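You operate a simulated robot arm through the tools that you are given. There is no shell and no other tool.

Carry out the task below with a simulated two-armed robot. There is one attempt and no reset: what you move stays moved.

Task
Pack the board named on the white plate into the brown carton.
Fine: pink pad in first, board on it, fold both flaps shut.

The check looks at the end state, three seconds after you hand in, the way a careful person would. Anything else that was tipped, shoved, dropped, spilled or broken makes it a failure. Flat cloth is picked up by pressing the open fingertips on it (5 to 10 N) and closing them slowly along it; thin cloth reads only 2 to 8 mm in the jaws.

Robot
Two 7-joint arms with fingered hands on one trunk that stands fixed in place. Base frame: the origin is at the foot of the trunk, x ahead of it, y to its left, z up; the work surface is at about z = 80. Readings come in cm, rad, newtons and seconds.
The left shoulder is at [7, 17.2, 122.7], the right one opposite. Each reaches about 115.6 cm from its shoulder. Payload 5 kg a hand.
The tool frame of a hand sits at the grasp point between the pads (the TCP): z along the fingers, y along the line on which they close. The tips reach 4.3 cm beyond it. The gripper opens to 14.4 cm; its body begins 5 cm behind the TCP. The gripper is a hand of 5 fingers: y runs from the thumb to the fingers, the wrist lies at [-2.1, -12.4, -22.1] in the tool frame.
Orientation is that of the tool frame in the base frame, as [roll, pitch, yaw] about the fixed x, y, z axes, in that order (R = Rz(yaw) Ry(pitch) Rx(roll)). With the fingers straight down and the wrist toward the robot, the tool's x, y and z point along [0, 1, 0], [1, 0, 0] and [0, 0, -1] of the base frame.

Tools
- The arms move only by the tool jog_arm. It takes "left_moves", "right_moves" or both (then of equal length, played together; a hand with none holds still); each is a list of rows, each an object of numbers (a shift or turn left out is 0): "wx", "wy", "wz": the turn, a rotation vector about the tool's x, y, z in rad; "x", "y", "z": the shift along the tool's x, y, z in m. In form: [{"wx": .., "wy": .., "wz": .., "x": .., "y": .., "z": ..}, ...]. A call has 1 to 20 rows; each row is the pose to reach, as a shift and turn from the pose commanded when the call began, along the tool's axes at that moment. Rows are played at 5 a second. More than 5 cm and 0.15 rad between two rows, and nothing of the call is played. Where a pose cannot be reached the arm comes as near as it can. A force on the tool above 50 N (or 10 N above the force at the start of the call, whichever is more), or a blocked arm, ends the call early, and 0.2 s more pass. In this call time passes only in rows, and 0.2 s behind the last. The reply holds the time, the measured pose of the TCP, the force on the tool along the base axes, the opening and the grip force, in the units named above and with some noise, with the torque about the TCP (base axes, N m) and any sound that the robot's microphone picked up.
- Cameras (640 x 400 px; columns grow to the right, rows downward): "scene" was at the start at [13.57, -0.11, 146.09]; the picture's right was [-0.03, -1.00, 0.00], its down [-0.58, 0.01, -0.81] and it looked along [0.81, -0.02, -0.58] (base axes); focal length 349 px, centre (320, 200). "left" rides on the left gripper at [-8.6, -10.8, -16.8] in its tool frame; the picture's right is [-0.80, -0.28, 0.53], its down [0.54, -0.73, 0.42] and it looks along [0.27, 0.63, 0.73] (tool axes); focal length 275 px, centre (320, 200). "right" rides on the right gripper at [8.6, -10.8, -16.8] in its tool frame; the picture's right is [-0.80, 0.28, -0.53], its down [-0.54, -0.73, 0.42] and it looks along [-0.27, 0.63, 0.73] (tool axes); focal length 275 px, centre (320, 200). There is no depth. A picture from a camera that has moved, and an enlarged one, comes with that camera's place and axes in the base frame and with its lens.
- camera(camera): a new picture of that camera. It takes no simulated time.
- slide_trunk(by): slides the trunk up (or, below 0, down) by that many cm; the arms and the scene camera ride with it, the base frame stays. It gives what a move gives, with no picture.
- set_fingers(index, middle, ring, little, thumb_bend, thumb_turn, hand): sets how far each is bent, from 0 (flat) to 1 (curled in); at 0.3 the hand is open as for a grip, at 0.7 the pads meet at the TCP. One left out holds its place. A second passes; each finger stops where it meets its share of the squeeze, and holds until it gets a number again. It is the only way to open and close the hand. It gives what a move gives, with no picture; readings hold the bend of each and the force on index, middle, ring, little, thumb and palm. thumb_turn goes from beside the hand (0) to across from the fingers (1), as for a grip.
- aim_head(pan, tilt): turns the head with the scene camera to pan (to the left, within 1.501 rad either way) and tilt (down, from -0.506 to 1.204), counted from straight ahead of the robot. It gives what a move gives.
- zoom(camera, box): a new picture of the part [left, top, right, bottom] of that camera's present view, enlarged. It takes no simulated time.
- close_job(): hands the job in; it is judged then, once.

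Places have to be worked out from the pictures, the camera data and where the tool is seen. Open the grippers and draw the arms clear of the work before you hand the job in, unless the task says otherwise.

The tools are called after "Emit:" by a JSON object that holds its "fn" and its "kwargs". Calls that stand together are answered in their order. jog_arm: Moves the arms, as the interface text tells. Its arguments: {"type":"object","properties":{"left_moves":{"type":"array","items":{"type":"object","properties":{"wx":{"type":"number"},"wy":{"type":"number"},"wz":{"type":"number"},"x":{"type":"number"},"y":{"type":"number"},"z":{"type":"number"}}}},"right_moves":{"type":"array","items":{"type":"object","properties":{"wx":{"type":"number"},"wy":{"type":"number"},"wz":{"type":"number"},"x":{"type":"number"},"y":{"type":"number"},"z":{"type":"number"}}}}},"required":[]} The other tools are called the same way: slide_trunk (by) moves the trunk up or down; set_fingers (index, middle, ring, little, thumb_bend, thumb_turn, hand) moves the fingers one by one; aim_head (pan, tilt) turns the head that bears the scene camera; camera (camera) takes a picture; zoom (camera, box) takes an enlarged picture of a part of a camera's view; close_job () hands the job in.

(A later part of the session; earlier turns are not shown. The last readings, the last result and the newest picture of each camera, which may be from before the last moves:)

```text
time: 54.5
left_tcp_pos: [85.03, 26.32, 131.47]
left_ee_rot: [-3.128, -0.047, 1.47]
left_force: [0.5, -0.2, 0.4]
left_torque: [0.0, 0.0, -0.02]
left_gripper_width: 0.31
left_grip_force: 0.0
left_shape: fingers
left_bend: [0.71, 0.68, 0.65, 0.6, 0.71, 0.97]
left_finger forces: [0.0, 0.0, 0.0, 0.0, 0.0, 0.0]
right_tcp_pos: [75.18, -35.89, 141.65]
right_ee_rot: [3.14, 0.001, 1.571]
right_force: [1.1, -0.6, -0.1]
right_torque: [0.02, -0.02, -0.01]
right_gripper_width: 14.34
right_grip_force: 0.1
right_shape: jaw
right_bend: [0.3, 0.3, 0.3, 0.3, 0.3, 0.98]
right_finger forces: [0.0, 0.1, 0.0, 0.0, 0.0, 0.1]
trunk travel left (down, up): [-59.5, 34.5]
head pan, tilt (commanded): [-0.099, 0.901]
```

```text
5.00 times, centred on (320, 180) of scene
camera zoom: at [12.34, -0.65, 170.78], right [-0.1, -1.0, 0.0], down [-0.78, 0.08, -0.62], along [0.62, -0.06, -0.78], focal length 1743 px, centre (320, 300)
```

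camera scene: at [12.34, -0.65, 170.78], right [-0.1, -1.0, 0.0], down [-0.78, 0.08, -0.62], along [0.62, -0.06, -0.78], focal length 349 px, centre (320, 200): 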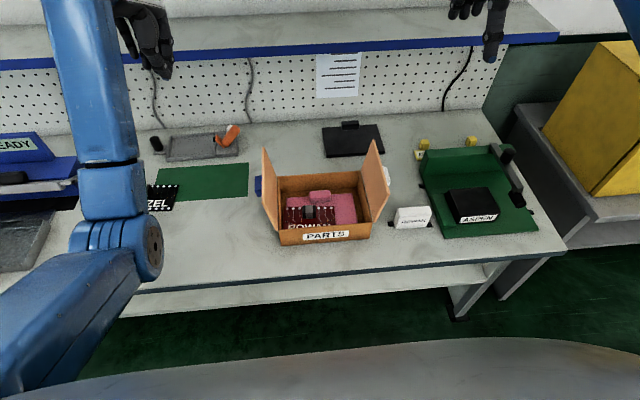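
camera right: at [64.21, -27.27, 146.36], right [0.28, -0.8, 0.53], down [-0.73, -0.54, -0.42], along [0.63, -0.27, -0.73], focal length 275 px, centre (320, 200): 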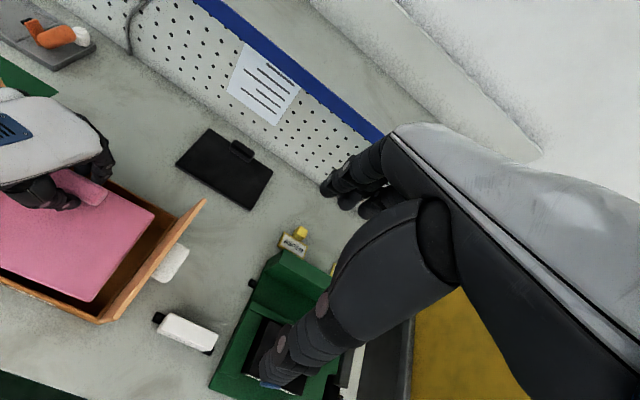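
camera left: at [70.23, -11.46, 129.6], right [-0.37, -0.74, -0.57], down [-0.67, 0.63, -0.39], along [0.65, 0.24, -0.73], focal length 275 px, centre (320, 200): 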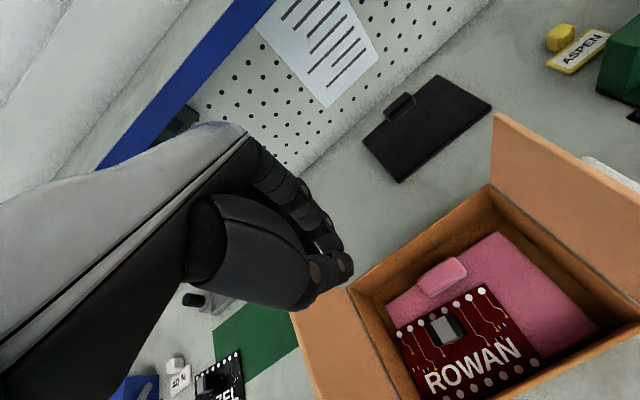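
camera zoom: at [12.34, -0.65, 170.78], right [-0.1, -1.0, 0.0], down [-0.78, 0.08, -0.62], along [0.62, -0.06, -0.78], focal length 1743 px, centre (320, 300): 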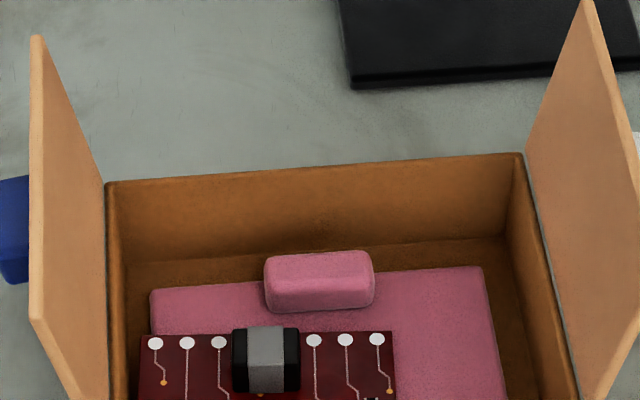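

I take a zoom one notch lower to see the whole board.

Emit:
{"fn": "zoom", "kwargs": {"camera": "scene", "box": [265, 168, 375, 248]}}

```text
5.00 times, centred on (320, 208) of scene
camera zoom: at [12.34, -0.65, 170.78], right [-0.1, -1.0, 0.0], down [-0.78, 0.08, -0.62], along [0.62, -0.06, -0.78], focal length 1743 px, centre (320, 160)
```

zoom: 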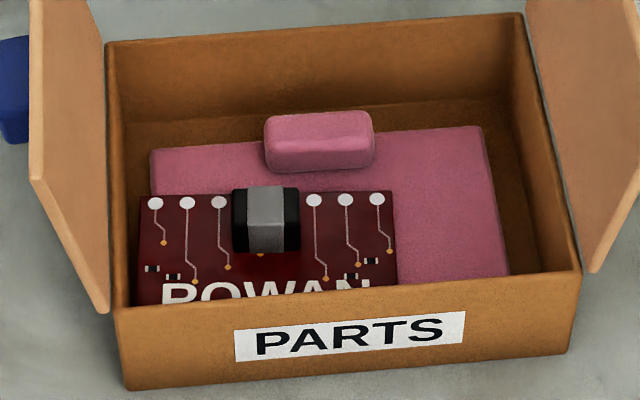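

I estimate the board handle at (76.6, −3.7), board top z≈82, yaw ≈ −0.08. I bring the right hand, partly closed, over the carton at z≈112 to regrip and centre the board.

Emit:
{"fn": "set_fingers", "kwargs": {"hand": "right", "index": 0.57, "middle": 0.57, "ring": 0.55, "little": 0.5, "thumb_bend": 0.57}}

Emit:
{"fn": "jog_arm", "kwargs": {"right_moves": [{"x": 0.027, "y": 0.001, "z": 0.02}, {"x": 0.054, "y": 0.002, "z": 0.045}, {"x": 0.081, "y": 0.003, "z": 0.07}, {"x": 0.108, "y": 0.004, "z": 0.095}, {"x": 0.135, "y": 0.006, "z": 0.12}, {"x": 0.162, "y": 0.007, "z": 0.145}, {"x": 0.19, "y": 0.008, "z": 0.17}, {"x": 0.218, "y": 0.01, "z": 0.195}, {"x": 0.245, "y": 0.011, "z": 0.22}, {"x": 0.272, "y": 0.013, "z": 0.245}, {"x": 0.299, "y": 0.014, "z": 0.27}, {"x": 0.326, "y": 0.0145, "z": 0.296}]}}

Emit:
{"fn": "camera", "kwargs": {"camera": "scene"}}

Emit:
{"fn": "camera", "kwargs": {"camera": "right"}}

```text
time: 55.5
left_tcp_pos: [85.14, 26.37, 131.56]
left_ee_rot: [-3.128, -0.047, 1.47]
left_force: [-0.4, 0.1, -0.1]
left_torque: [-0.01, -0.01, 0.0]
left_gripper_width: 0.3
left_grip_force: 0.1
left_shape: fingers
left_bend: [0.71, 0.68, 0.65, 0.6, 0.71, 0.97]
left_finger forces: [0.0, 0.1, 0.0, 0.0, 0.0, 0.1]
right_tcp_pos: [75.09, -35.92, 141.67]
right_ee_rot: [-3.141, -0.002, 1.569]
right_force: [0.0, 0.5, 0.4]
right_torque: [0.0, -0.02, 0.0]
right_gripper_width: 5.74
right_grip_force: 0.1
right_shape: fingers
right_bend: [0.56, 0.56, 0.55, 0.5, 0.56, 0.98]
right_finger forces: [0.0, 0.0, 0.1, 0.0, 0.0, 0.0]
trunk travel left (down, up): [-59.5, 34.5]
head pan, tilt (commanded): [-0.099, 0.901]
```

```text
time: 58.0
left_tcp_pos: [85.16, 26.5, 131.39]
left_ee_rot: [-3.13, -0.046, 1.469]
left_force: [-0.8, -0.2, 0.2]
left_torque: [-0.05, 0.03, 0.0]
left_gripper_width: 0.28
left_grip_force: 0.1
left_shape: fingers
left_bend: [0.71, 0.68, 0.65, 0.6, 0.71, 0.97]
left_finger forces: [0.1, 0.0, 0.0, 0.0, 0.0, 0.1]
right_tcp_pos: [76.39, -3.26, 112.26]
right_ee_rot: [3.14, 0.002, 1.571]
right_force: [0.9, 0.3, 0.7]
right_torque: [-0.02, 0.02, 0.04]
right_gripper_width: 5.72
right_grip_force: 0.0
right_shape: fingers
right_bend: [0.56, 0.56, 0.55, 0.5, 0.56, 0.98]
right_finger forces: [0.0, 0.0, 0.1, 0.0, 0.0, 0.1]
trunk travel left (down, up): [-59.5, 34.5]
head pan, tilt (commanded): [-0.099, 0.901]
```

```text
taken
camera scene: at [12.33, -0.46, 170.79], right [-0.1, -0.99, 0.0], down [-0.78, 0.08, -0.62], along [0.62, -0.06, -0.78], focal length 349 px, centre (320, 200)
```

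scene: 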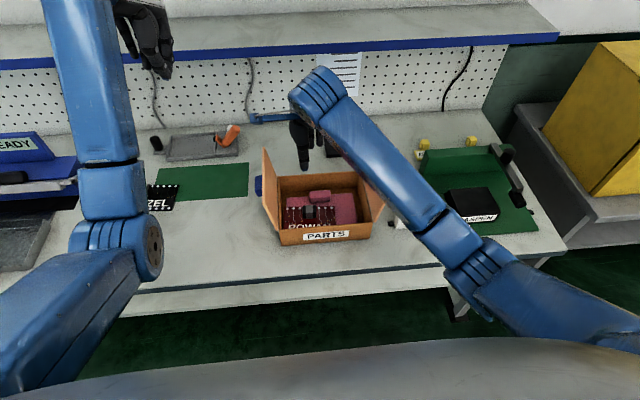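

```text
taken
camera right: at [65.45, 5.4, 128.88], right [0.28, -0.8, 0.54], down [-0.73, -0.54, -0.42], along [0.63, -0.27, -0.73], focal length 275 px, centre (320, 200)
```

right: 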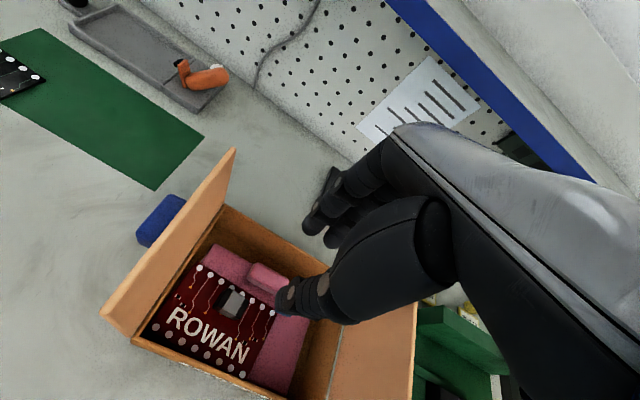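

The right arm reaches comfortably. I descend to z≈98 and check alignment with the handle and the clearance to the left flap.

Emit:
{"fn": "jog_arm", "kwargs": {"right_moves": [{"z": 0.03}, {"z": 0.06}, {"z": 0.09}, {"z": 0.12}, {"z": 0.142}]}}

Emit:
{"fn": "camera", "kwargs": {"camera": "right"}}

Emit:
{"fn": "zoom", "kwargs": {"camera": "scene", "box": [245, 100, 405, 250]}}

Emit:
{"fn": "camera", "kwargs": {"camera": "left"}}

```text
time: 59.2
left_tcp_pos: [85.12, 26.5, 131.56]
left_ee_rot: [-3.127, -0.046, 1.469]
left_force: [1.1, 0.3, 0.6]
left_torque: [0.01, 0.04, -0.02]
left_gripper_width: 0.32
left_grip_force: 0.1
left_shape: fingers
left_bend: [0.71, 0.68, 0.65, 0.6, 0.71, 0.97]
left_finger forces: [0.0, 0.0, 0.0, 0.1, 0.0, 0.0]
right_tcp_pos: [76.45, -3.37, 97.66]
right_ee_rot: [-3.141, -0.001, 1.571]
right_force: [-0.3, 0.2, -0.1]
right_torque: [0.02, 0.02, 0.01]
right_gripper_width: 5.75
right_grip_force: 0.0
right_shape: fingers
right_bend: [0.56, 0.56, 0.55, 0.5, 0.56, 0.98]
right_finger forces: [0.1, 0.1, 0.0, 0.0, 0.0, 0.0]
trunk travel left (down, up): [-59.5, 34.5]
head pan, tilt (commanded): [-0.099, 0.901]
```

```text
taken
camera right: at [65.6, 5.36, 114.38], right [0.28, -0.8, 0.53], down [-0.73, -0.54, -0.42], along [0.63, -0.27, -0.73], focal length 275 px, centre (320, 200)
```

right: 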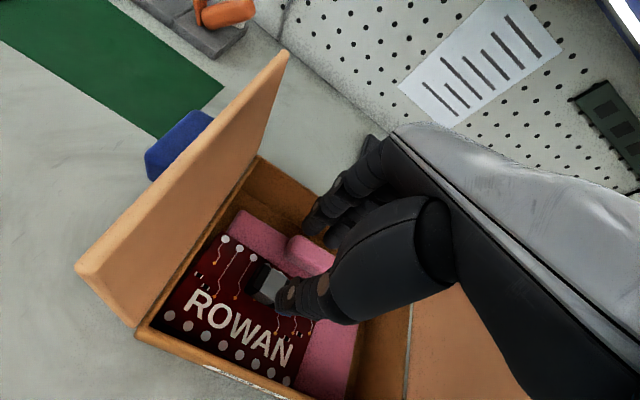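

```text
2.67 times, centred on (325, 175) of scene
camera zoom: at [12.32, -0.59, 170.78], right [-0.1, -1.0, 0.0], down [-0.78, 0.08, -0.62], along [0.62, -0.06, -0.78], focal length 930 px, centre (307, 267)
```

zoom: 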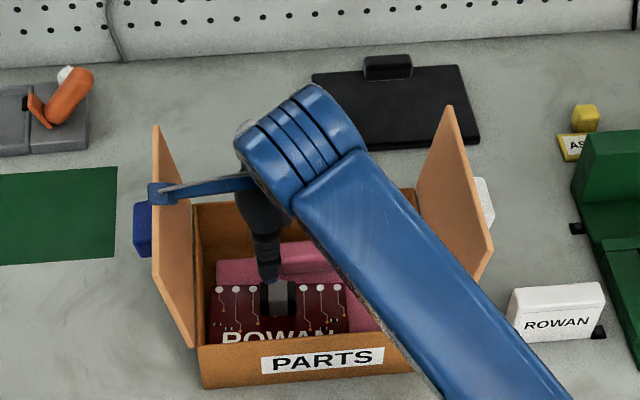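

```text
taken
camera left: at [73.48, 18.17, 147.96], right [-0.37, -0.74, -0.57], down [-0.67, 0.63, -0.39], along [0.65, 0.24, -0.73], focal length 275 px, centre (320, 200)
```

left: 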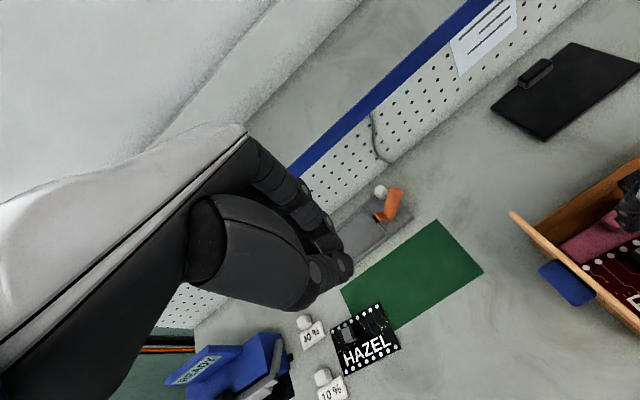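

Clearances look fine (camera pod stays above the left flap). I lower to z≈90.5, shifting 3 mm right.

Emit:
{"fn": "jog_arm", "kwargs": {"right_moves": [{"x": -0.002, "z": 0.025}, {"x": -0.004, "z": 0.05}, {"x": -0.004, "z": 0.072}]}}

Emit:
{"fn": "zoom", "kwargs": {"camera": "right", "box": [130, 190, 370, 390]}}

Emit:
{"fn": "zoom", "kwargs": {"camera": "scene", "box": [245, 120, 405, 250]}}

```text
time: 60.0
left_tcp_pos: [85.03, 26.41, 131.45]
left_ee_rot: [-3.127, -0.047, 1.469]
left_force: [0.7, 0.8, -0.4]
left_torque: [-0.02, -0.04, -0.02]
left_gripper_width: 0.28
left_grip_force: 0.0
left_shape: fingers
left_bend: [0.71, 0.68, 0.65, 0.6, 0.71, 0.97]
left_finger forces: [0.1, 0.0, 0.1, 0.0, 0.0, 0.0]
right_tcp_pos: [76.59, -3.5, 90.61]
right_ee_rot: [3.141, 0.0, 1.57]
right_force: [0.2, -0.3, 0.6]
right_torque: [0.01, 0.0, 0.01]
right_gripper_width: 5.74
right_grip_force: 0.0
right_shape: fingers
right_bend: [0.56, 0.56, 0.55, 0.5, 0.56, 0.98]
right_finger forces: [0.1, 0.0, 0.1, 0.0, 0.0, 0.0]
trunk travel left (down, up): [-59.5, 34.5]
head pan, tilt (commanded): [-0.099, 0.901]
```

```text
2.00 times, centred on (250, 290) of right
camera zoom: at [65.59, 5.18, 107.29], right [0.28, -0.8, 0.53], down [-0.73, -0.54, -0.42], along [0.63, -0.27, -0.73], focal length 551 px, centre (460, 20)
```

zoom: 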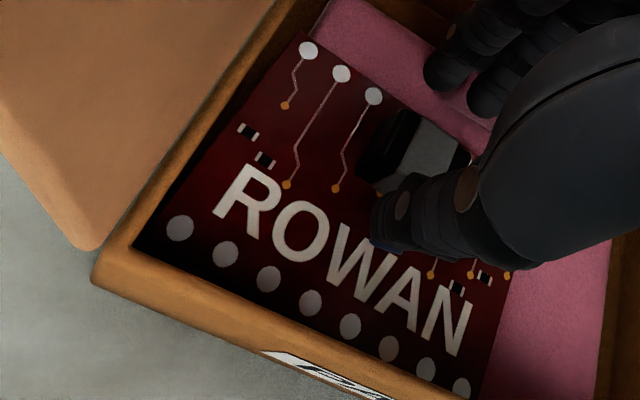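

```text
3.08 times, centred on (325, 185) of scene
camera zoom: at [12.3, -0.62, 170.78], right [-0.1, -1.0, 0.0], down [-0.78, 0.08, -0.62], along [0.62, -0.06, -0.78], focal length 1073 px, centre (305, 246)
```

zoom: 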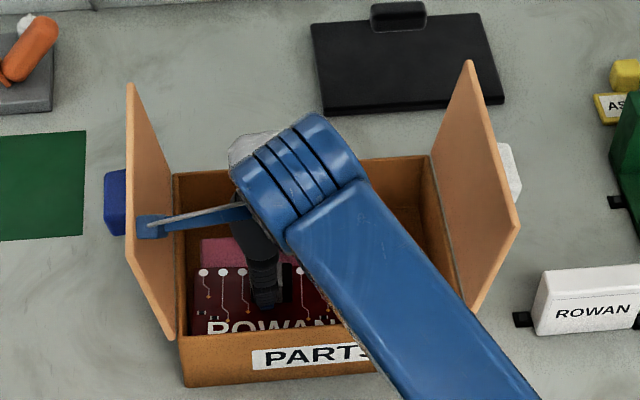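

Thumb and fingers straddle the handle. I lower 1.8 cm more, then close gently.

Emit:
{"fn": "jog_arm", "kwargs": {"right_moves": [{"z": 0.009}, {"z": 0.018}]}}

Emit:
{"fn": "set_fingers", "kwargs": {"hand": "right", "index": 0.63, "middle": 0.63, "ring": 0.58, "little": 0.52, "thumb_bend": 0.63}}

Emit:
{"fn": "zoom", "kwargs": {"camera": "right", "box": [130, 190, 370, 390]}}

```text
time: 60.6
left_tcp_pos: [85.05, 26.4, 131.61]
left_ee_rot: [-3.129, -0.047, 1.469]
left_force: [-0.6, -0.1, -0.1]
left_torque: [0.0, 0.03, -0.02]
left_gripper_width: 0.31
left_grip_force: 0.0
left_shape: fingers
left_bend: [0.71, 0.68, 0.65, 0.6, 0.71, 0.97]
left_finger forces: [0.0, 0.1, 0.0, 0.1, 0.0, 0.0]
right_tcp_pos: [76.55, -3.47, 88.96]
right_ee_rot: [-3.141, 0.0, 1.571]
right_force: [-0.3, 0.5, 1.1]
right_torque: [0.01, -0.03, 0.0]
right_gripper_width: 5.73
right_grip_force: 0.6
right_shape: fingers
right_bend: [0.56, 0.56, 0.55, 0.5, 0.56, 0.98]
right_finger forces: [0.0, 0.8, 0.0, 0.0, 0.0, 0.1]
trunk travel left (down, up): [-59.5, 34.5]
head pan, tilt (commanded): [-0.099, 0.901]
```

```text
time: 61.6
left_tcp_pos: [85.04, 26.48, 131.41]
left_ee_rot: [-3.128, -0.047, 1.47]
left_force: [-0.3, 0.4, 0.2]
left_torque: [0.0, -0.04, 0.05]
left_gripper_width: 0.31
left_grip_force: 0.1
left_shape: fingers
left_bend: [0.71, 0.68, 0.65, 0.6, 0.71, 0.97]
left_finger forces: [0.1, 0.0, 0.0, 0.0, 0.0, 0.0]
right_tcp_pos: [76.5, -3.63, 88.92]
right_ee_rot: [-3.141, -0.001, 1.57]
right_force: [0.7, 0.1, -0.2]
right_torque: [-0.01, 0.0, 0.0]
right_gripper_width: 3.46
right_grip_force: 0.6
right_shape: fingers
right_bend: [0.62, 0.63, 0.57, 0.52, 0.62, 0.98]
right_finger forces: [0.7, 0.2, 0.0, 0.0, 1.0, 0.1]
trunk travel left (down, up): [-59.5, 34.5]
head pan, tilt (commanded): [-0.099, 0.901]
```

```text
2.00 times, centred on (250, 290) of right
camera zoom: at [65.57, 5.09, 105.55], right [0.28, -0.8, 0.53], down [-0.73, -0.54, -0.42], along [0.63, -0.27, -0.73], focal length 551 px, centre (460, 20)
```

zoom: 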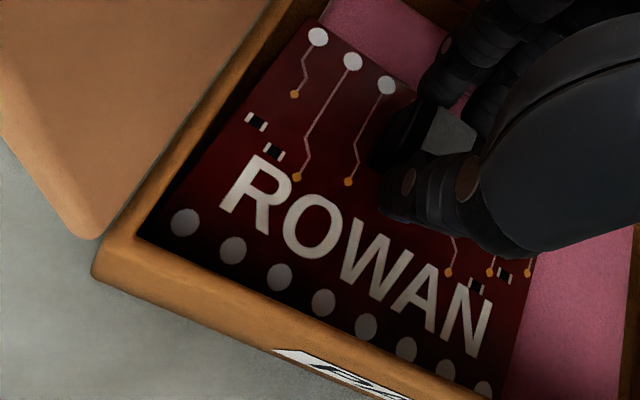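

Index, middle and thumb all touch. I tighten the right hand's grip.

Emit:
{"fn": "set_fingers", "kwargs": {"hand": "right", "index": 0.72, "middle": 0.69, "ring": 0.6, "thumb_bend": 0.72}}

Emit:
{"fn": "jog_arm", "kwargs": {"right_moves": [{"z": -0.004}, {"z": -0.009}, {"z": -0.015}]}}

Emit:
{"fn": "zoom", "kwargs": {"camera": "right", "box": [130, 190, 370, 390]}}

Emit:
{"fn": "zoom", "kwargs": {"camera": "scene", "box": [265, 150, 385, 250]}}

```text
time: 62.6
left_tcp_pos: [85.0, 26.34, 131.43]
left_ee_rot: [-3.129, -0.047, 1.471]
left_force: [0.6, 0.1, -0.7]
left_torque: [-0.02, -0.02, 0.01]
left_gripper_width: 0.28
left_grip_force: 0.0
left_shape: fingers
left_bend: [0.71, 0.68, 0.65, 0.6, 0.71, 0.97]
left_finger forces: [0.0, 0.0, 0.0, 0.0, 0.0, 0.1]
right_tcp_pos: [76.47, -3.61, 88.95]
right_ee_rot: [-3.14, 0.0, 1.569]
right_force: [1.5, -0.6, 0.4]
right_torque: [-0.05, -0.02, 0.12]
right_gripper_width: 3.09
right_grip_force: 15.3
right_shape: fingers
right_bend: [0.63, 0.66, 0.6, 0.52, 0.64, 0.97]
right_finger forces: [10.1, 6.1, 0.0, 0.0, 14.3, 0.1]
trunk travel left (down, up): [-59.5, 34.5]
head pan, tilt (commanded): [-0.099, 0.901]
```

```text
time: 63.5
left_tcp_pos: [85.18, 26.39, 131.5]
left_ee_rot: [-3.129, -0.047, 1.468]
left_force: [0.1, -0.4, 0.6]
left_torque: [0.0, 0.02, 0.01]
left_gripper_width: 0.3
left_grip_force: 0.0
left_shape: fingers
left_bend: [0.71, 0.68, 0.65, 0.6, 0.71, 0.97]
left_finger forces: [0.0, 0.1, 0.0, 0.0, 0.0, 0.0]
right_tcp_pos: [76.54, -3.57, 90.34]
right_ee_rot: [3.141, 0.001, 1.573]
right_force: [1.5, -0.5, -1.0]
right_torque: [0.01, -0.08, 0.1]
right_gripper_width: 3.11
right_grip_force: 15.1
right_shape: fingers
right_bend: [0.63, 0.66, 0.6, 0.52, 0.64, 0.97]
right_finger forces: [10.7, 4.7, 0.0, 0.0, 14.7, 0.0]
trunk travel left (down, up): [-59.5, 34.5]
head pan, tilt (commanded): [-0.099, 0.901]
```

```text
2.00 times, centred on (250, 290) of right
camera zoom: at [65.67, 5.05, 106.96], right [0.29, -0.8, 0.53], down [-0.73, -0.54, -0.42], along [0.63, -0.27, -0.73], focal length 551 px, centre (460, 20)
```

zoom: 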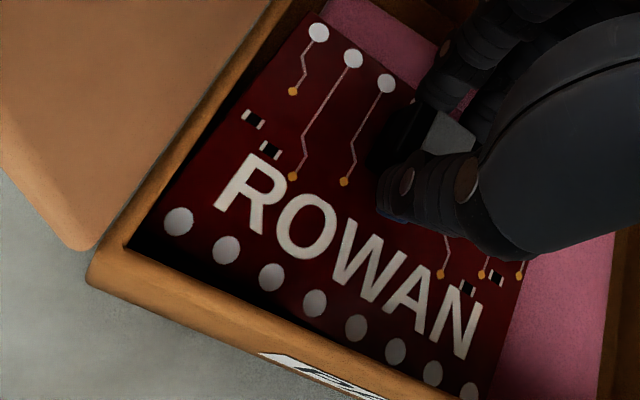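

```text
4.00 times, centred on (325, 200) of scene
camera zoom: at [12.33, -0.61, 170.78], right [-0.1, -1.0, 0.0], down [-0.78, 0.08, -0.62], along [0.62, -0.06, -0.78], focal length 1394 px, centre (300, 200)
```

zoom: 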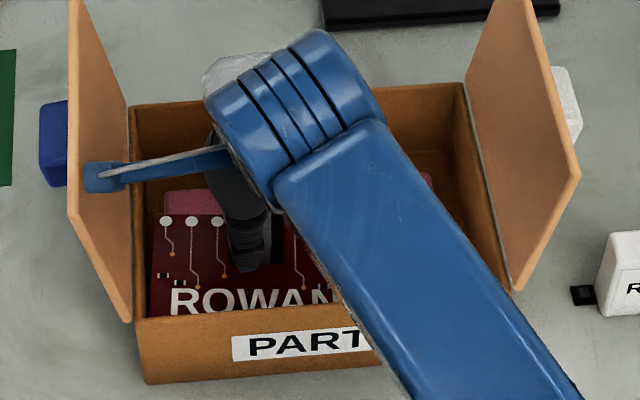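

The board is lifted ~1.4 cm and held firmly. I shift it 3.6 cm right and 0.6 cm away from the front wall, and turn it 0.08 rad to square it.

Emit:
{"fn": "jog_arm", "kwargs": {"right_moves": [{"x": -0.004, "y": 0.003}, {"x": -0.012, "y": 0.006, "wz": -0.02}, {"x": -0.02, "y": 0.006, "wz": -0.04}, {"x": -0.028, "y": 0.006, "wz": -0.06}, {"x": -0.036, "y": 0.006, "wz": -0.08}]}}

Emit:
{"fn": "camera", "kwargs": {"camera": "right"}}

Emit:
{"fn": "zoom", "kwargs": {"camera": "scene", "box": [265, 150, 385, 250]}}

Emit:
{"fn": "zoom", "kwargs": {"camera": "left", "box": [480, 140, 640, 340]}}

```text
time: 64.7
left_tcp_pos: [85.04, 26.47, 131.55]
left_ee_rot: [-3.13, -0.049, 1.469]
left_force: [-0.4, -0.6, -0.4]
left_torque: [0.01, 0.01, 0.03]
left_gripper_width: 0.3
left_grip_force: 0.0
left_shape: fingers
left_bend: [0.71, 0.68, 0.65, 0.6, 0.71, 0.97]
left_finger forces: [0.0, 0.1, 0.0, 0.0, 0.0, 0.0]
right_tcp_pos: [77.05, -7.33, 90.3]
right_ee_rot: [-3.141, 0.001, 1.652]
right_force: [-0.7, 0.4, -0.9]
right_torque: [-0.01, -0.03, -0.01]
right_gripper_width: 3.09
right_grip_force: 14.5
right_shape: fingers
right_bend: [0.63, 0.67, 0.6, 0.52, 0.64, 0.97]
right_finger forces: [11.0, 3.5, 0.0, 0.0, 14.6, 0.1]
trunk travel left (down, up): [-59.5, 34.5]
head pan, tilt (commanded): [-0.099, 0.901]
```

```text
taken
camera right: at [65.52, 0.44, 107.02], right [0.35, -0.77, 0.53], down [-0.68, -0.6, -0.42], along [0.65, -0.22, -0.73], focal length 275 px, centre (320, 200)
```

right: 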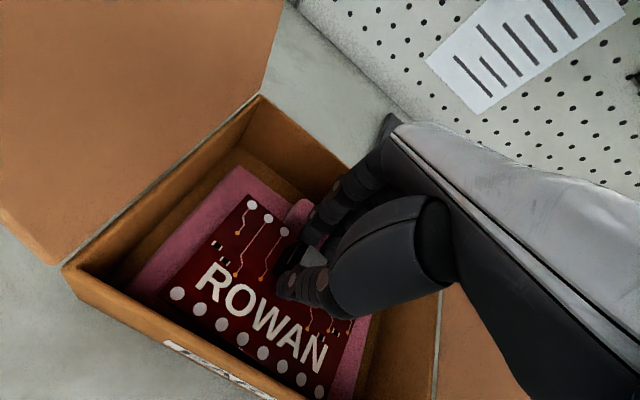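

```text
4.00 times, centred on (325, 200) of scene
camera zoom: at [12.33, -0.68, 170.78], right [-0.1, -1.0, 0.0], down [-0.78, 0.08, -0.62], along [0.62, -0.06, -0.78], focal length 1394 px, centre (300, 200)
```

zoom: 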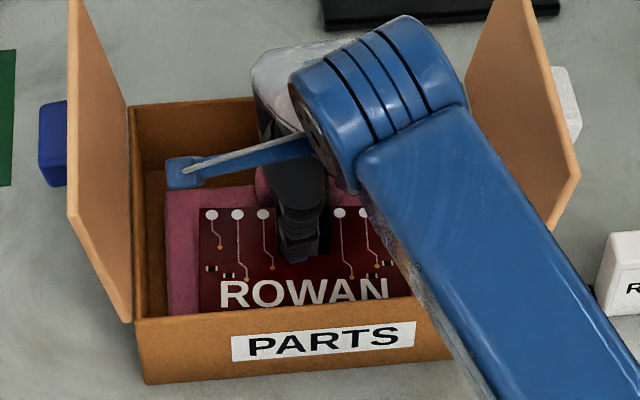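

```text
2.00 times, centred on (560, 240) of left
camera zoom: at [73.49, 18.1, 147.96], right [-0.37, -0.74, -0.57], down [-0.67, 0.63, -0.39], along [0.65, 0.24, -0.73], focal length 551 px, centre (-160, 120)
```

zoom: 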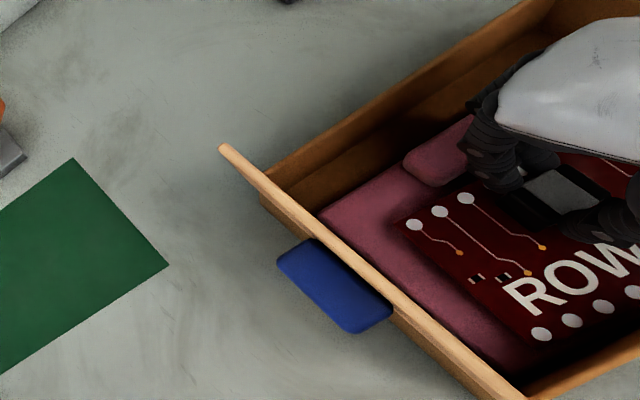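

Now centred over the pad. I turn another 0.05 rad, and lower the board back onto the pad.

Emit:
{"fn": "jog_arm", "kwargs": {"right_moves": [{"wz": -0.03}, {"wz": -0.05, "z": 0.004}, {"wz": -0.05, "z": 0.009}, {"wz": -0.05, "z": 0.013}]}}

Emit:
{"fn": "zoom", "kwargs": {"camera": "scene", "box": [265, 150, 385, 250]}}

Emit:
{"fn": "camera", "kwargs": {"camera": "right"}}

```text
time: 65.7
left_tcp_pos: [85.15, 26.44, 131.48]
left_ee_rot: [-3.13, -0.046, 1.469]
left_force: [-0.7, 0.2, -0.6]
left_torque: [-0.04, -0.02, 0.01]
left_gripper_width: 0.31
left_grip_force: 0.2
left_shape: fingers
left_bend: [0.71, 0.68, 0.65, 0.6, 0.71, 0.97]
left_finger forces: [0.0, 0.0, 0.1, 0.0, 0.0, 0.0]
right_tcp_pos: [76.95, -7.34, 89.15]
right_ee_rot: [3.14, 0.001, 1.702]
right_force: [0.4, 0.5, 0.0]
right_torque: [-0.09, 0.04, 0.0]
right_gripper_width: 3.1
right_grip_force: 14.3
right_shape: fingers
right_bend: [0.63, 0.67, 0.6, 0.52, 0.64, 0.97]
right_finger forces: [10.7, 4.0, 0.1, 0.0, 14.5, 0.0]
trunk travel left (down, up): [-59.5, 34.5]
head pan, tilt (commanded): [-0.099, 0.901]
```

```text
4.00 times, centred on (325, 200) of scene
camera zoom: at [12.33, -0.61, 170.78], right [-0.1, -1.0, 0.0], down [-0.78, 0.08, -0.62], along [0.62, -0.06, -0.78], focal length 1394 px, centre (300, 200)
```

zoom: 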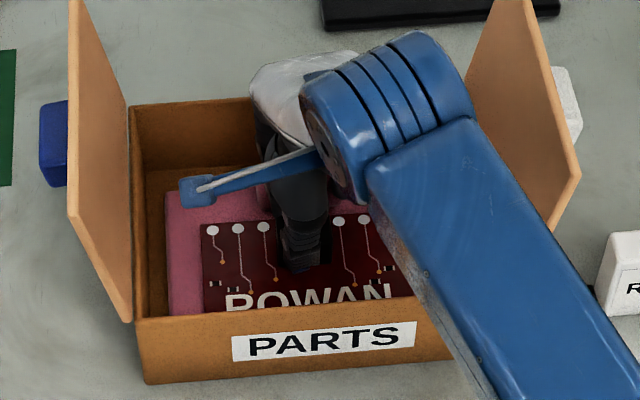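

```text
taken
camera right: at [65.1, -0.11, 105.75], right [0.39, -0.75, 0.53], down [-0.65, -0.63, -0.42], along [0.66, -0.18, -0.73], focal length 275 px, centre (320, 200)
```

right: 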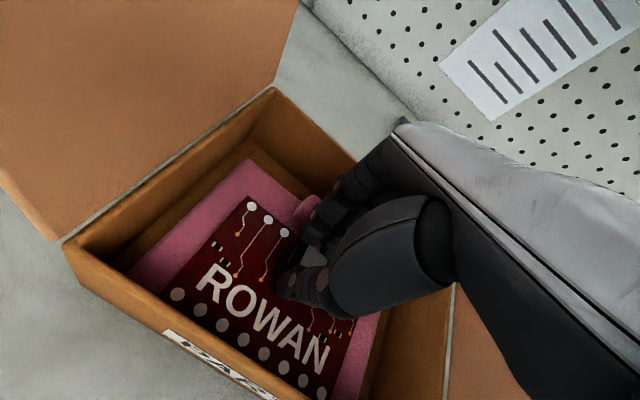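

The board's weight is now on the pad (force ≈0). I release gently: thumb open, fingers slightly.

Emit:
{"fn": "set_fingers", "kwargs": {"hand": "right", "index": 0.59, "middle": 0.6, "ring": 0.57, "thumb_bend": 0.55}}

Emit:
{"fn": "zoom", "kwargs": {"camera": "right", "box": [110, 130, 400, 400]}}

```text
time: 66.7
left_tcp_pos: [85.12, 26.38, 131.49]
left_ee_rot: [-3.129, -0.048, 1.471]
left_force: [-0.2, -0.1, 0.6]
left_torque: [0.02, 0.0, -0.01]
left_gripper_width: 0.3
left_grip_force: 0.0
left_shape: fingers
left_bend: [0.71, 0.68, 0.65, 0.6, 0.71, 0.97]
left_finger forces: [0.0, 0.1, 0.0, 0.1, 0.0, 0.0]
right_tcp_pos: [76.95, -7.36, 88.99]
right_ee_rot: [-3.14, 0.0, 1.701]
right_force: [-1.2, -0.2, 1.4]
right_torque: [-0.04, -0.05, 0.0]
right_gripper_width: 5.3
right_grip_force: 0.6
right_shape: fingers
right_bend: [0.59, 0.6, 0.57, 0.52, 0.55, 0.97]
right_finger forces: [0.0, 0.0, 1.3, 0.0, 0.0, 0.0]
trunk travel left (down, up): [-59.5, 34.5]
head pan, tilt (commanded): [-0.099, 0.901]
```

```text
1.48 times, centred on (255, 265) of right
camera zoom: at [65.08, -0.12, 105.76], right [0.39, -0.75, 0.53], down [-0.65, -0.63, -0.42], along [0.66, -0.18, -0.73], focal length 408 px, centre (416, 104)
```

zoom: 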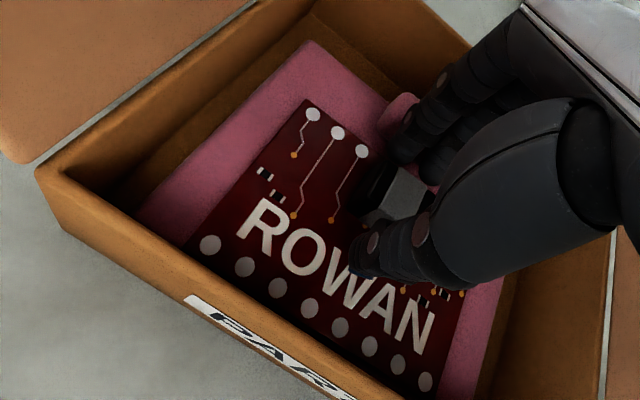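

Released; only the ring finger lightly touches the tab. I raise the right hand straight up, slowly at first.

Emit:
{"fn": "jog_arm", "kwargs": {"right_moves": [{"z": -0.01}, {"z": -0.025}, {"z": -0.045}, {"z": -0.075}, {"z": -0.11}, {"z": -0.15}, {"z": -0.19}, {"z": -0.23}, {"z": -0.27}]}}

Emit:
{"fn": "camera", "kwargs": {"camera": "right"}}

Emit:
{"fn": "zoom", "kwargs": {"camera": "scene", "box": [245, 120, 405, 250]}}

```text
time: 68.7
left_tcp_pos: [85.03, 26.45, 131.42]
left_ee_rot: [-3.129, -0.048, 1.469]
left_force: [0.3, -0.4, -0.7]
left_torque: [-0.04, -0.04, 0.02]
left_gripper_width: 0.29
left_grip_force: 0.0
left_shape: fingers
left_bend: [0.71, 0.68, 0.65, 0.6, 0.71, 0.97]
left_finger forces: [0.0, 0.0, 0.0, 0.0, 0.1, 0.0]
right_tcp_pos: [77.31, -7.1, 116.04]
right_ee_rot: [-3.141, 0.002, 1.702]
right_force: [0.5, 0.0, -0.6]
right_torque: [0.04, -0.06, 0.02]
right_gripper_width: 5.3
right_grip_force: 0.1
right_shape: fingers
right_bend: [0.59, 0.6, 0.56, 0.52, 0.55, 0.97]
right_finger forces: [0.0, 0.0, 0.0, 0.0, 0.1, 0.1]
trunk travel left (down, up): [-59.5, 34.5]
head pan, tilt (commanded): [-0.099, 0.901]
```

```text
taken
camera right: at [65.5, 0.04, 132.8], right [0.39, -0.75, 0.53], down [-0.65, -0.63, -0.42], along [0.66, -0.18, -0.73], focal length 275 px, centre (320, 200)
```

right: 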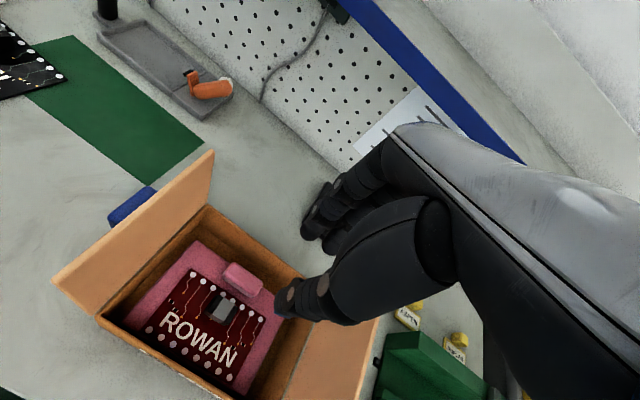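

```text
3.08 times, centred on (325, 185) of scene
camera zoom: at [12.29, -0.58, 170.77], right [-0.1, -0.99, 0.0], down [-0.78, 0.08, -0.62], along [0.62, -0.06, -0.78], focal length 1073 px, centre (305, 246)
```

zoom: 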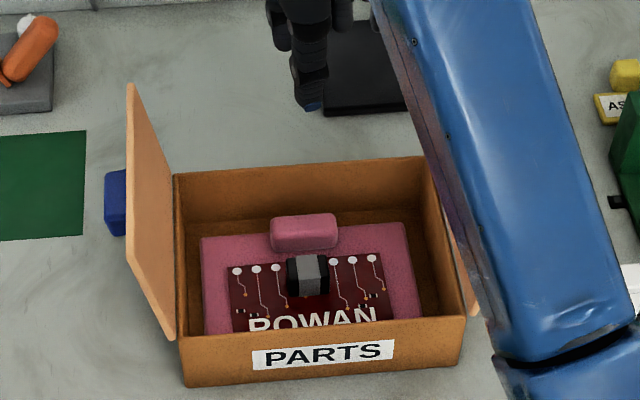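

Board now sits centred on the pad inside the carton. Next the flaps: I bring the closed left hand outside the left flap at about (77, 18, 106), and move the right hand back out to the right side.

Emit:
{"fn": "jog_arm", "kwargs": {"left_moves": [{"x": -0.013, "y": -0.0086, "z": 0.0313, "wx": -0.001, "wy": -0.0063, "wz": -0.0127}, {"x": -0.0261, "y": -0.0172, "z": 0.0626, "wx": -0.002, "wy": -0.0126, "wz": -0.0253}, {"x": -0.0391, "y": -0.0257, "z": 0.0939, "wx": -0.003, "wy": -0.0189, "wz": -0.038}, {"x": -0.0521, "y": -0.0343, "z": 0.1252, "wx": -0.004, "wy": -0.0252, "wz": -0.0506}, {"x": -0.0652, "y": -0.0429, "z": 0.1565, "wx": -0.005, "wy": -0.0315, "wz": -0.0633}, {"x": -0.0782, "y": -0.0514, "z": 0.1878, "wx": -0.006, "wy": -0.0378, "wz": -0.076}, {"x": -0.0913, "y": -0.06, "z": 0.2191, "wx": -0.008, "wy": -0.0441, "wz": -0.0886}, {"x": -0.1043, "y": -0.0686, "z": 0.2504, "wx": -0.009, "wy": -0.0505, "wz": -0.1013}], "right_moves": [{"x": -0.02, "z": -0.01}, {"x": -0.05, "z": -0.02}, {"x": -0.085, "z": -0.03}, {"x": -0.12, "z": -0.04}, {"x": -0.155, "z": -0.05}, {"x": -0.19, "z": -0.06}, {"x": -0.225, "z": -0.07}, {"x": -0.26, "z": -0.08}]}}

Emit:
{"fn": "camera", "kwargs": {"camera": "scene"}}

Emit:
{"fn": "camera", "kwargs": {"camera": "left"}}

Emit:
{"fn": "camera", "kwargs": {"camera": "right"}}

```text
time: 70.5
left_tcp_pos: [77.11, 17.83, 106.04]
left_ee_rot: [3.139, 0.002, 1.569]
left_force: [-0.7, 0.3, 0.7]
left_torque: [0.03, -0.01, -0.02]
left_gripper_width: 0.3
left_grip_force: 0.1
left_shape: fingers
left_bend: [0.71, 0.68, 0.65, 0.6, 0.71, 0.97]
left_finger forces: [0.0, 0.0, 0.0, 0.0, 0.1, 0.0]
right_tcp_pos: [80.63, -32.91, 124.23]
right_ee_rot: [3.141, 0.0, 1.701]
right_force: [0.1, -0.7, -0.2]
right_torque: [0.03, -0.02, -0.01]
right_gripper_width: 5.27
right_grip_force: 0.0
right_shape: fingers
right_bend: [0.59, 0.6, 0.56, 0.52, 0.55, 0.98]
right_finger forces: [0.0, 0.0, 0.0, 0.0, 0.0, 0.1]
trunk travel left (down, up): [-59.5, 34.5]
head pan, tilt (commanded): [-0.099, 0.901]
```

```text
taken
camera scene: at [12.25, -0.82, 170.79], right [-0.1, -1.0, 0.0], down [-0.78, 0.08, -0.62], along [0.62, -0.06, -0.78], focal length 349 px, centre (320, 200)
```

scene: 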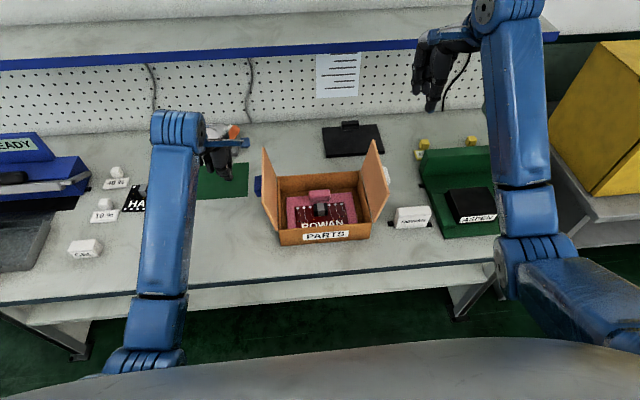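

```text
taken
camera left: at [66.21, 9.24, 122.76], right [-0.28, -0.8, -0.53], down [-0.73, 0.54, -0.42], along [0.63, 0.27, -0.73], focal length 275 px, centre (320, 200)
```

left: 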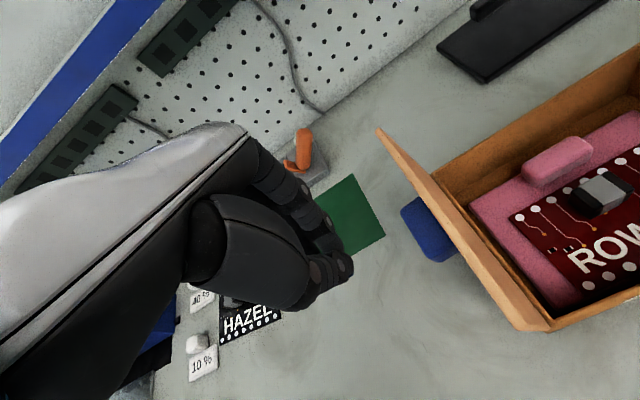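

```text
taken
camera right: at [68.68, -25.7, 140.91], right [0.39, -0.75, 0.53], down [-0.65, -0.63, -0.42], along [0.66, -0.18, -0.73], focal length 275 px, centre (320, 200)
```

right: 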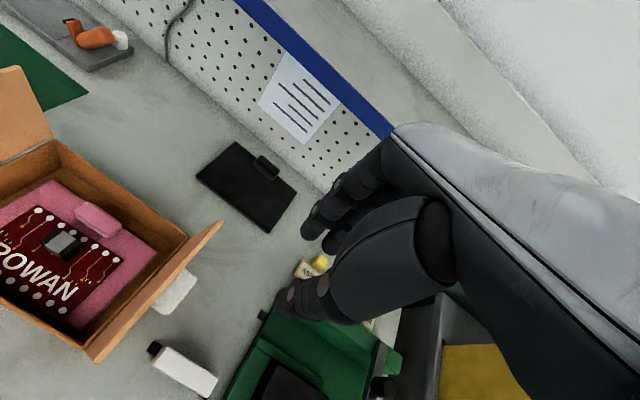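

The left hand is beside the blue tab of the left flap. I lower to z≈101.5 and approach the flap.

Emit:
{"fn": "jog_arm", "kwargs": {"left_moves": [{"z": 0.02}, {"z": 0.045}, {"z": 0.045, "x": -0.015}, {"z": 0.045, "x": -0.03}]}}

Emit:
{"fn": "camera", "kwargs": {"camera": "left"}}

Emit:
{"fn": "zoom", "kwargs": {"camera": "scene", "box": [180, 110, 400, 260]}}

```text
time: 71.5
left_tcp_pos: [77.07, 14.89, 101.53]
left_ee_rot: [-3.142, 0.003, 1.571]
left_force: [-0.3, -0.4, 0.0]
left_torque: [0.02, 0.0, 0.03]
left_gripper_width: 0.27
left_grip_force: 0.1
left_shape: fingers
left_bend: [0.71, 0.68, 0.65, 0.6, 0.71, 0.97]
left_finger forces: [0.1, 0.0, 0.0, 0.1, 0.0, 0.0]
right_tcp_pos: [80.75, -32.77, 124.11]
right_ee_rot: [-3.139, 0.001, 1.701]
right_force: [-0.3, -0.9, 0.2]
right_torque: [0.0, -0.02, 0.05]
right_gripper_width: 5.28
right_grip_force: 0.0
right_shape: fingers
right_bend: [0.59, 0.6, 0.56, 0.52, 0.55, 0.98]
right_finger forces: [0.0, 0.1, 0.0, 0.0, 0.0, 0.0]
trunk travel left (down, up): [-59.5, 34.5]
head pan, tilt (commanded): [-0.099, 0.901]
```

```text
taken
camera left: at [66.18, 6.28, 118.31], right [-0.28, -0.8, -0.53], down [-0.73, 0.54, -0.42], along [0.63, 0.27, -0.73], focal length 275 px, centre (320, 200)
```

left: 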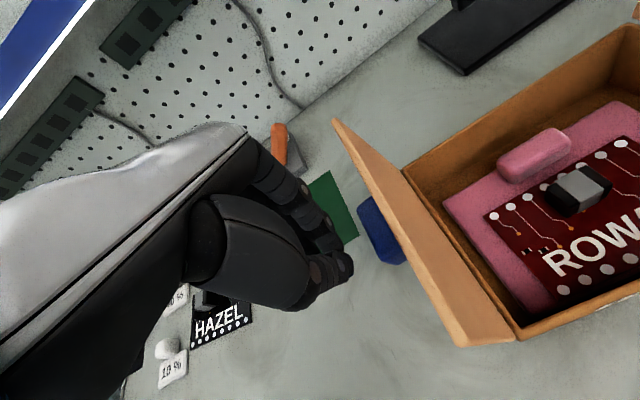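

```text
2.67 times, centred on (290, 185) of scene
camera zoom: at [12.32, -0.72, 170.78], right [-0.1, -1.0, 0.0], down [-0.78, 0.08, -0.62], along [0.62, -0.06, -0.78], focal length 930 px, centre (400, 240)
```

zoom: 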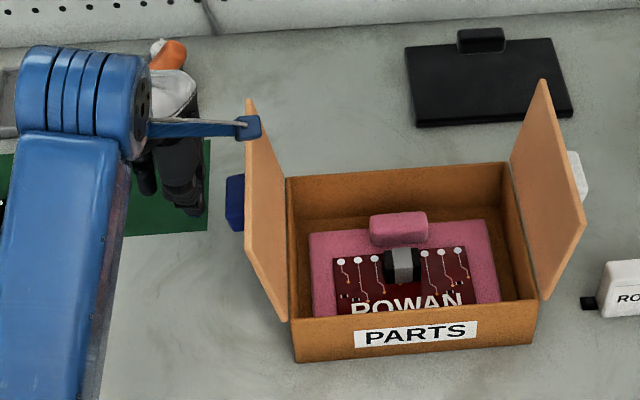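

The finger bundle is ~2.5 cm outside the blue tab. I push slowly inward (−y) and watch the flap.

Emit:
{"fn": "jog_arm", "kwargs": {"left_moves": [{"x": -0.01}, {"x": -0.02}, {"x": -0.03}, {"x": -0.04}, {"x": -0.05}]}}

Emit:
{"fn": "zoom", "kwargs": {"camera": "scene", "box": [180, 110, 400, 260]}}

Emit:
{"fn": "camera", "kwargs": {"camera": "left"}}

```text
time: 72.7
left_tcp_pos: [76.45, 9.7, 100.92]
left_ee_rot: [-3.131, 0.003, 1.568]
left_force: [-2.8, -0.6, -3.3]
left_torque: [0.01, -0.21, 0.07]
left_gripper_width: 0.29
left_grip_force: 0.0
left_shape: fingers
left_bend: [0.71, 0.68, 0.65, 0.6, 0.71, 0.98]
left_finger forces: [0.1, 0.1, 0.0, 0.0, 0.0, 0.1]
right_tcp_pos: [80.38, -32.86, 124.36]
right_ee_rot: [3.138, 0.0, 1.699]
right_force: [-0.5, -0.3, 0.3]
right_torque: [0.09, -0.02, -0.02]
right_gripper_width: 5.3
right_grip_force: 0.1
right_shape: fingers
right_bend: [0.59, 0.6, 0.56, 0.52, 0.55, 0.98]
right_finger forces: [0.0, 0.0, 0.0, 0.0, 0.0, 0.1]
trunk travel left (down, up): [-59.5, 34.5]
head pan, tilt (commanded): [-0.099, 0.901]
```

```text
2.67 times, centred on (290, 185) of scene
camera zoom: at [12.04, -0.61, 170.77], right [-0.1, -0.99, 0.0], down [-0.78, 0.08, -0.62], along [0.62, -0.06, -0.78], focal length 930 px, centre (400, 240)
```

zoom: 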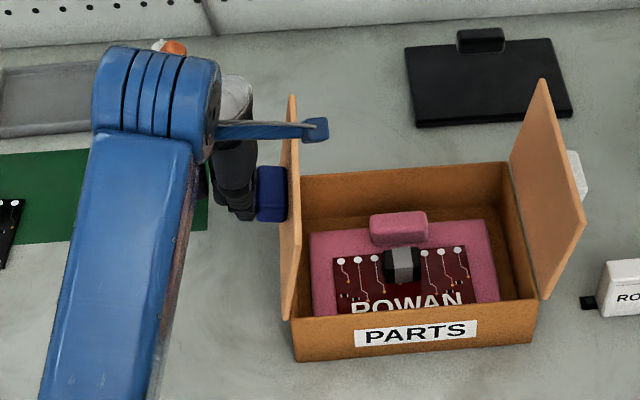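

```text
taken
camera left: at [65.72, 1.16, 117.87], right [-0.29, -0.8, -0.53], down [-0.73, 0.54, -0.42], along [0.62, 0.26, -0.74], focal length 275 px, centre (320, 200)
```

left: 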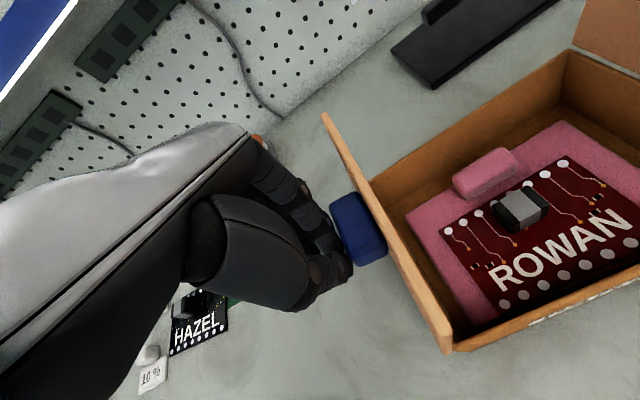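

The flap is now about vertical and the carton hasn't moved. I check the arm/torso situation before pushing further.

Emit:
{"fn": "aim_head", "kwargs": {"pan": 0.3, "tilt": 1.0}}

Emit:
{"fn": "camera", "kwargs": {"camera": "scene"}}

```text
time: 73.5
left_tcp_pos: [77.05, 10.04, 101.42]
left_ee_rot: [-3.14, 0.001, 1.571]
left_force: [0.3, 0.0, -1.0]
left_torque: [0.02, -0.02, -0.01]
left_gripper_width: 0.31
left_grip_force: 0.0
left_shape: fingers
left_bend: [0.71, 0.68, 0.65, 0.6, 0.71, 0.98]
left_finger forces: [0.0, 0.0, 0.0, 0.0, 0.1, 0.0]
right_tcp_pos: [80.79, -32.58, 124.04]
right_ee_rot: [-3.14, -0.001, 1.702]
right_force: [0.4, 0.0, -0.3]
right_torque: [0.03, -0.01, -0.01]
right_gripper_width: 5.28
right_grip_force: 0.0
right_shape: fingers
right_bend: [0.59, 0.6, 0.56, 0.52, 0.55, 0.98]
right_finger forces: [0.0, 0.0, 0.0, 0.0, 0.0, 0.0]
trunk travel left (down, up): [-59.5, 34.5]
head pan, tilt (commanded): [0.3, 1.0]
```

```text
taken
camera scene: at [11.56, 2.13, 170.05], right [0.29, -0.96, 0.0], down [-0.8, -0.25, -0.54], along [0.52, 0.16, -0.84], focal length 349 px, centre (320, 200)
```

scene: 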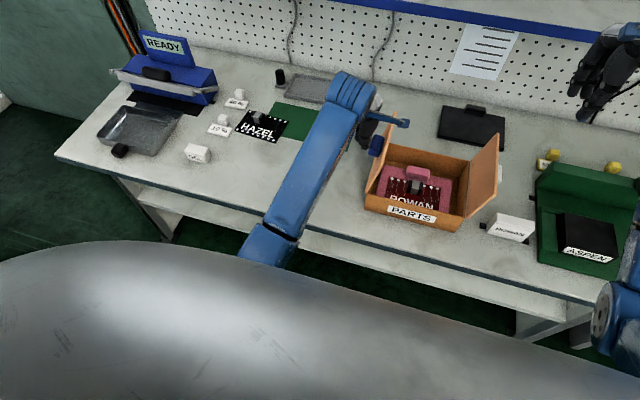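

Static readings are clean (no torso contact). I continue pushing the flap inward past vertical.

Emit:
{"fn": "jog_arm", "kwargs": {"left_moves": [{"x": -0.01}, {"x": -0.02}, {"x": -0.03}, {"x": -0.04}, {"x": -0.05}]}}

Emit:
{"fn": "camera", "kwargs": {"camera": "scene"}}

Emit:
{"fn": "camera", "kwargs": {"camera": "left"}}

```text
time: 74.7
left_tcp_pos: [77.0, 4.82, 101.59]
left_ee_rot: [-3.141, 0.002, 1.572]
left_force: [0.1, 0.2, -0.8]
left_torque: [-0.01, -0.02, 0.01]
left_gripper_width: 0.29
left_grip_force: 0.0
left_shape: fingers
left_bend: [0.71, 0.68, 0.65, 0.6, 0.71, 0.98]
left_finger forces: [0.1, 0.1, 0.0, 0.1, 0.1, 0.1]
right_tcp_pos: [80.58, -32.78, 124.16]
right_ee_rot: [-3.141, 0.0, 1.702]
right_force: [0.1, -0.3, 0.6]
right_torque: [0.01, 0.0, 0.01]
right_gripper_width: 5.3
right_grip_force: 0.1
right_shape: fingers
right_bend: [0.59, 0.6, 0.56, 0.52, 0.55, 0.98]
right_finger forces: [0.0, 0.0, 0.0, 0.1, 0.0, 0.1]
trunk travel left (down, up): [-59.5, 34.5]
head pan, tilt (commanded): [0.3, 1.0]
```

```text
taken
camera scene: at [11.46, 2.11, 170.06], right [0.3, -0.96, 0.0], down [-0.8, -0.25, -0.54], along [0.52, 0.16, -0.84], focal length 349 px, centre (320, 200)
```

scene: 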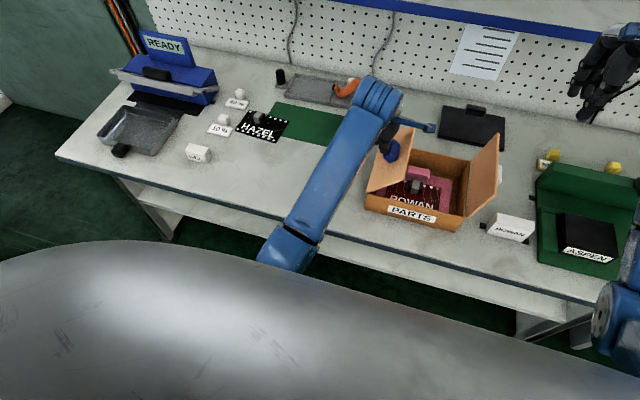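

```text
taken
camera left: at [66.22, -3.71, 118.36], right [-0.28, -0.8, -0.53], down [-0.73, 0.54, -0.42], along [0.63, 0.27, -0.73], focal length 275 px, centre (320, 200)
```

left: 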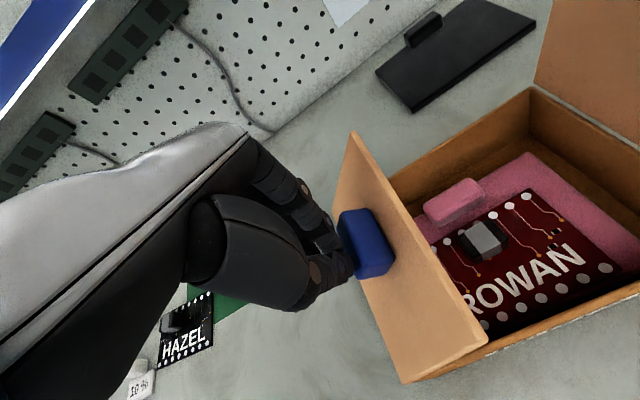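

The flap stays where it is pushed (about 30° past vertical). I keep sweeping inward while lowering a bit.

Emit:
{"fn": "jog_arm", "kwargs": {"left_moves": [{"x": -0.01, "z": 0.002}, {"x": -0.02, "z": 0.004}, {"x": -0.03, "z": 0.008}, {"x": -0.04, "z": 0.012}, {"x": -0.05, "z": 0.016}]}}

Emit:
{"fn": "camera", "kwargs": {"camera": "scene"}}

Emit:
{"fn": "camera", "kwargs": {"camera": "left"}}

```text
time: 75.9
left_tcp_pos: [77.39, 1.59, 99.51]
left_ee_rot: [3.137, -0.019, 1.581]
left_force: [-0.1, 0.2, -1.2]
left_torque: [-0.01, -0.01, 0.02]
left_gripper_width: 0.3
left_grip_force: 0.1
left_shape: fingers
left_bend: [0.71, 0.68, 0.65, 0.6, 0.71, 0.98]
left_finger forces: [0.0, 0.0, 0.0, 0.0, 0.1, 0.0]
right_tcp_pos: [80.64, -32.64, 124.27]
right_ee_rot: [-3.14, -0.001, 1.701]
right_force: [0.3, -0.5, 0.2]
right_torque: [-0.02, 0.02, -0.02]
right_gripper_width: 5.32
right_grip_force: 0.1
right_shape: fingers
right_bend: [0.59, 0.6, 0.56, 0.52, 0.55, 0.98]
right_finger forces: [0.0, 0.1, 0.0, 0.1, 0.1, 0.1]
trunk travel left (down, up): [-59.5, 34.5]
head pan, tilt (commanded): [0.3, 1.0]
```

```text
taken
camera scene: at [11.47, 2.16, 170.05], right [0.3, -0.96, 0.0], down [-0.8, -0.25, -0.54], along [0.52, 0.16, -0.84], focal length 349 px, centre (320, 200)
```

scene: 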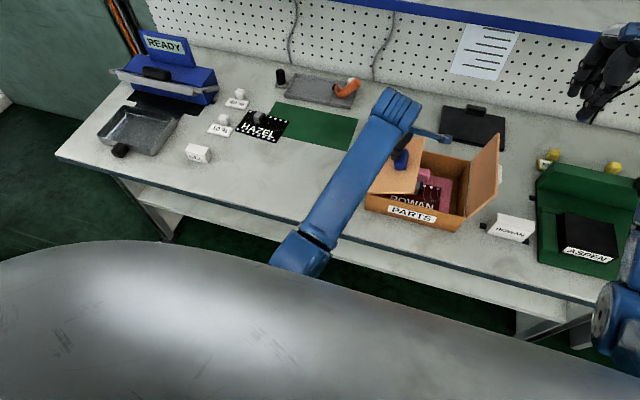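

```text
taken
camera left: at [66.54, -7.43, 116.1], right [-0.28, -0.79, -0.55], down [-0.73, 0.55, -0.41], along [0.63, 0.29, -0.72], focal length 275 px, centre (320, 200)
```

left: 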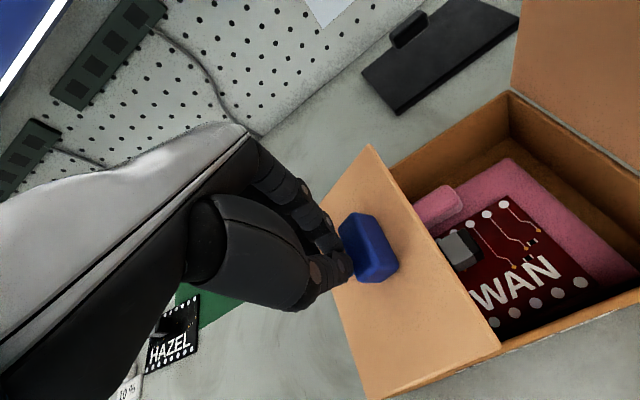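

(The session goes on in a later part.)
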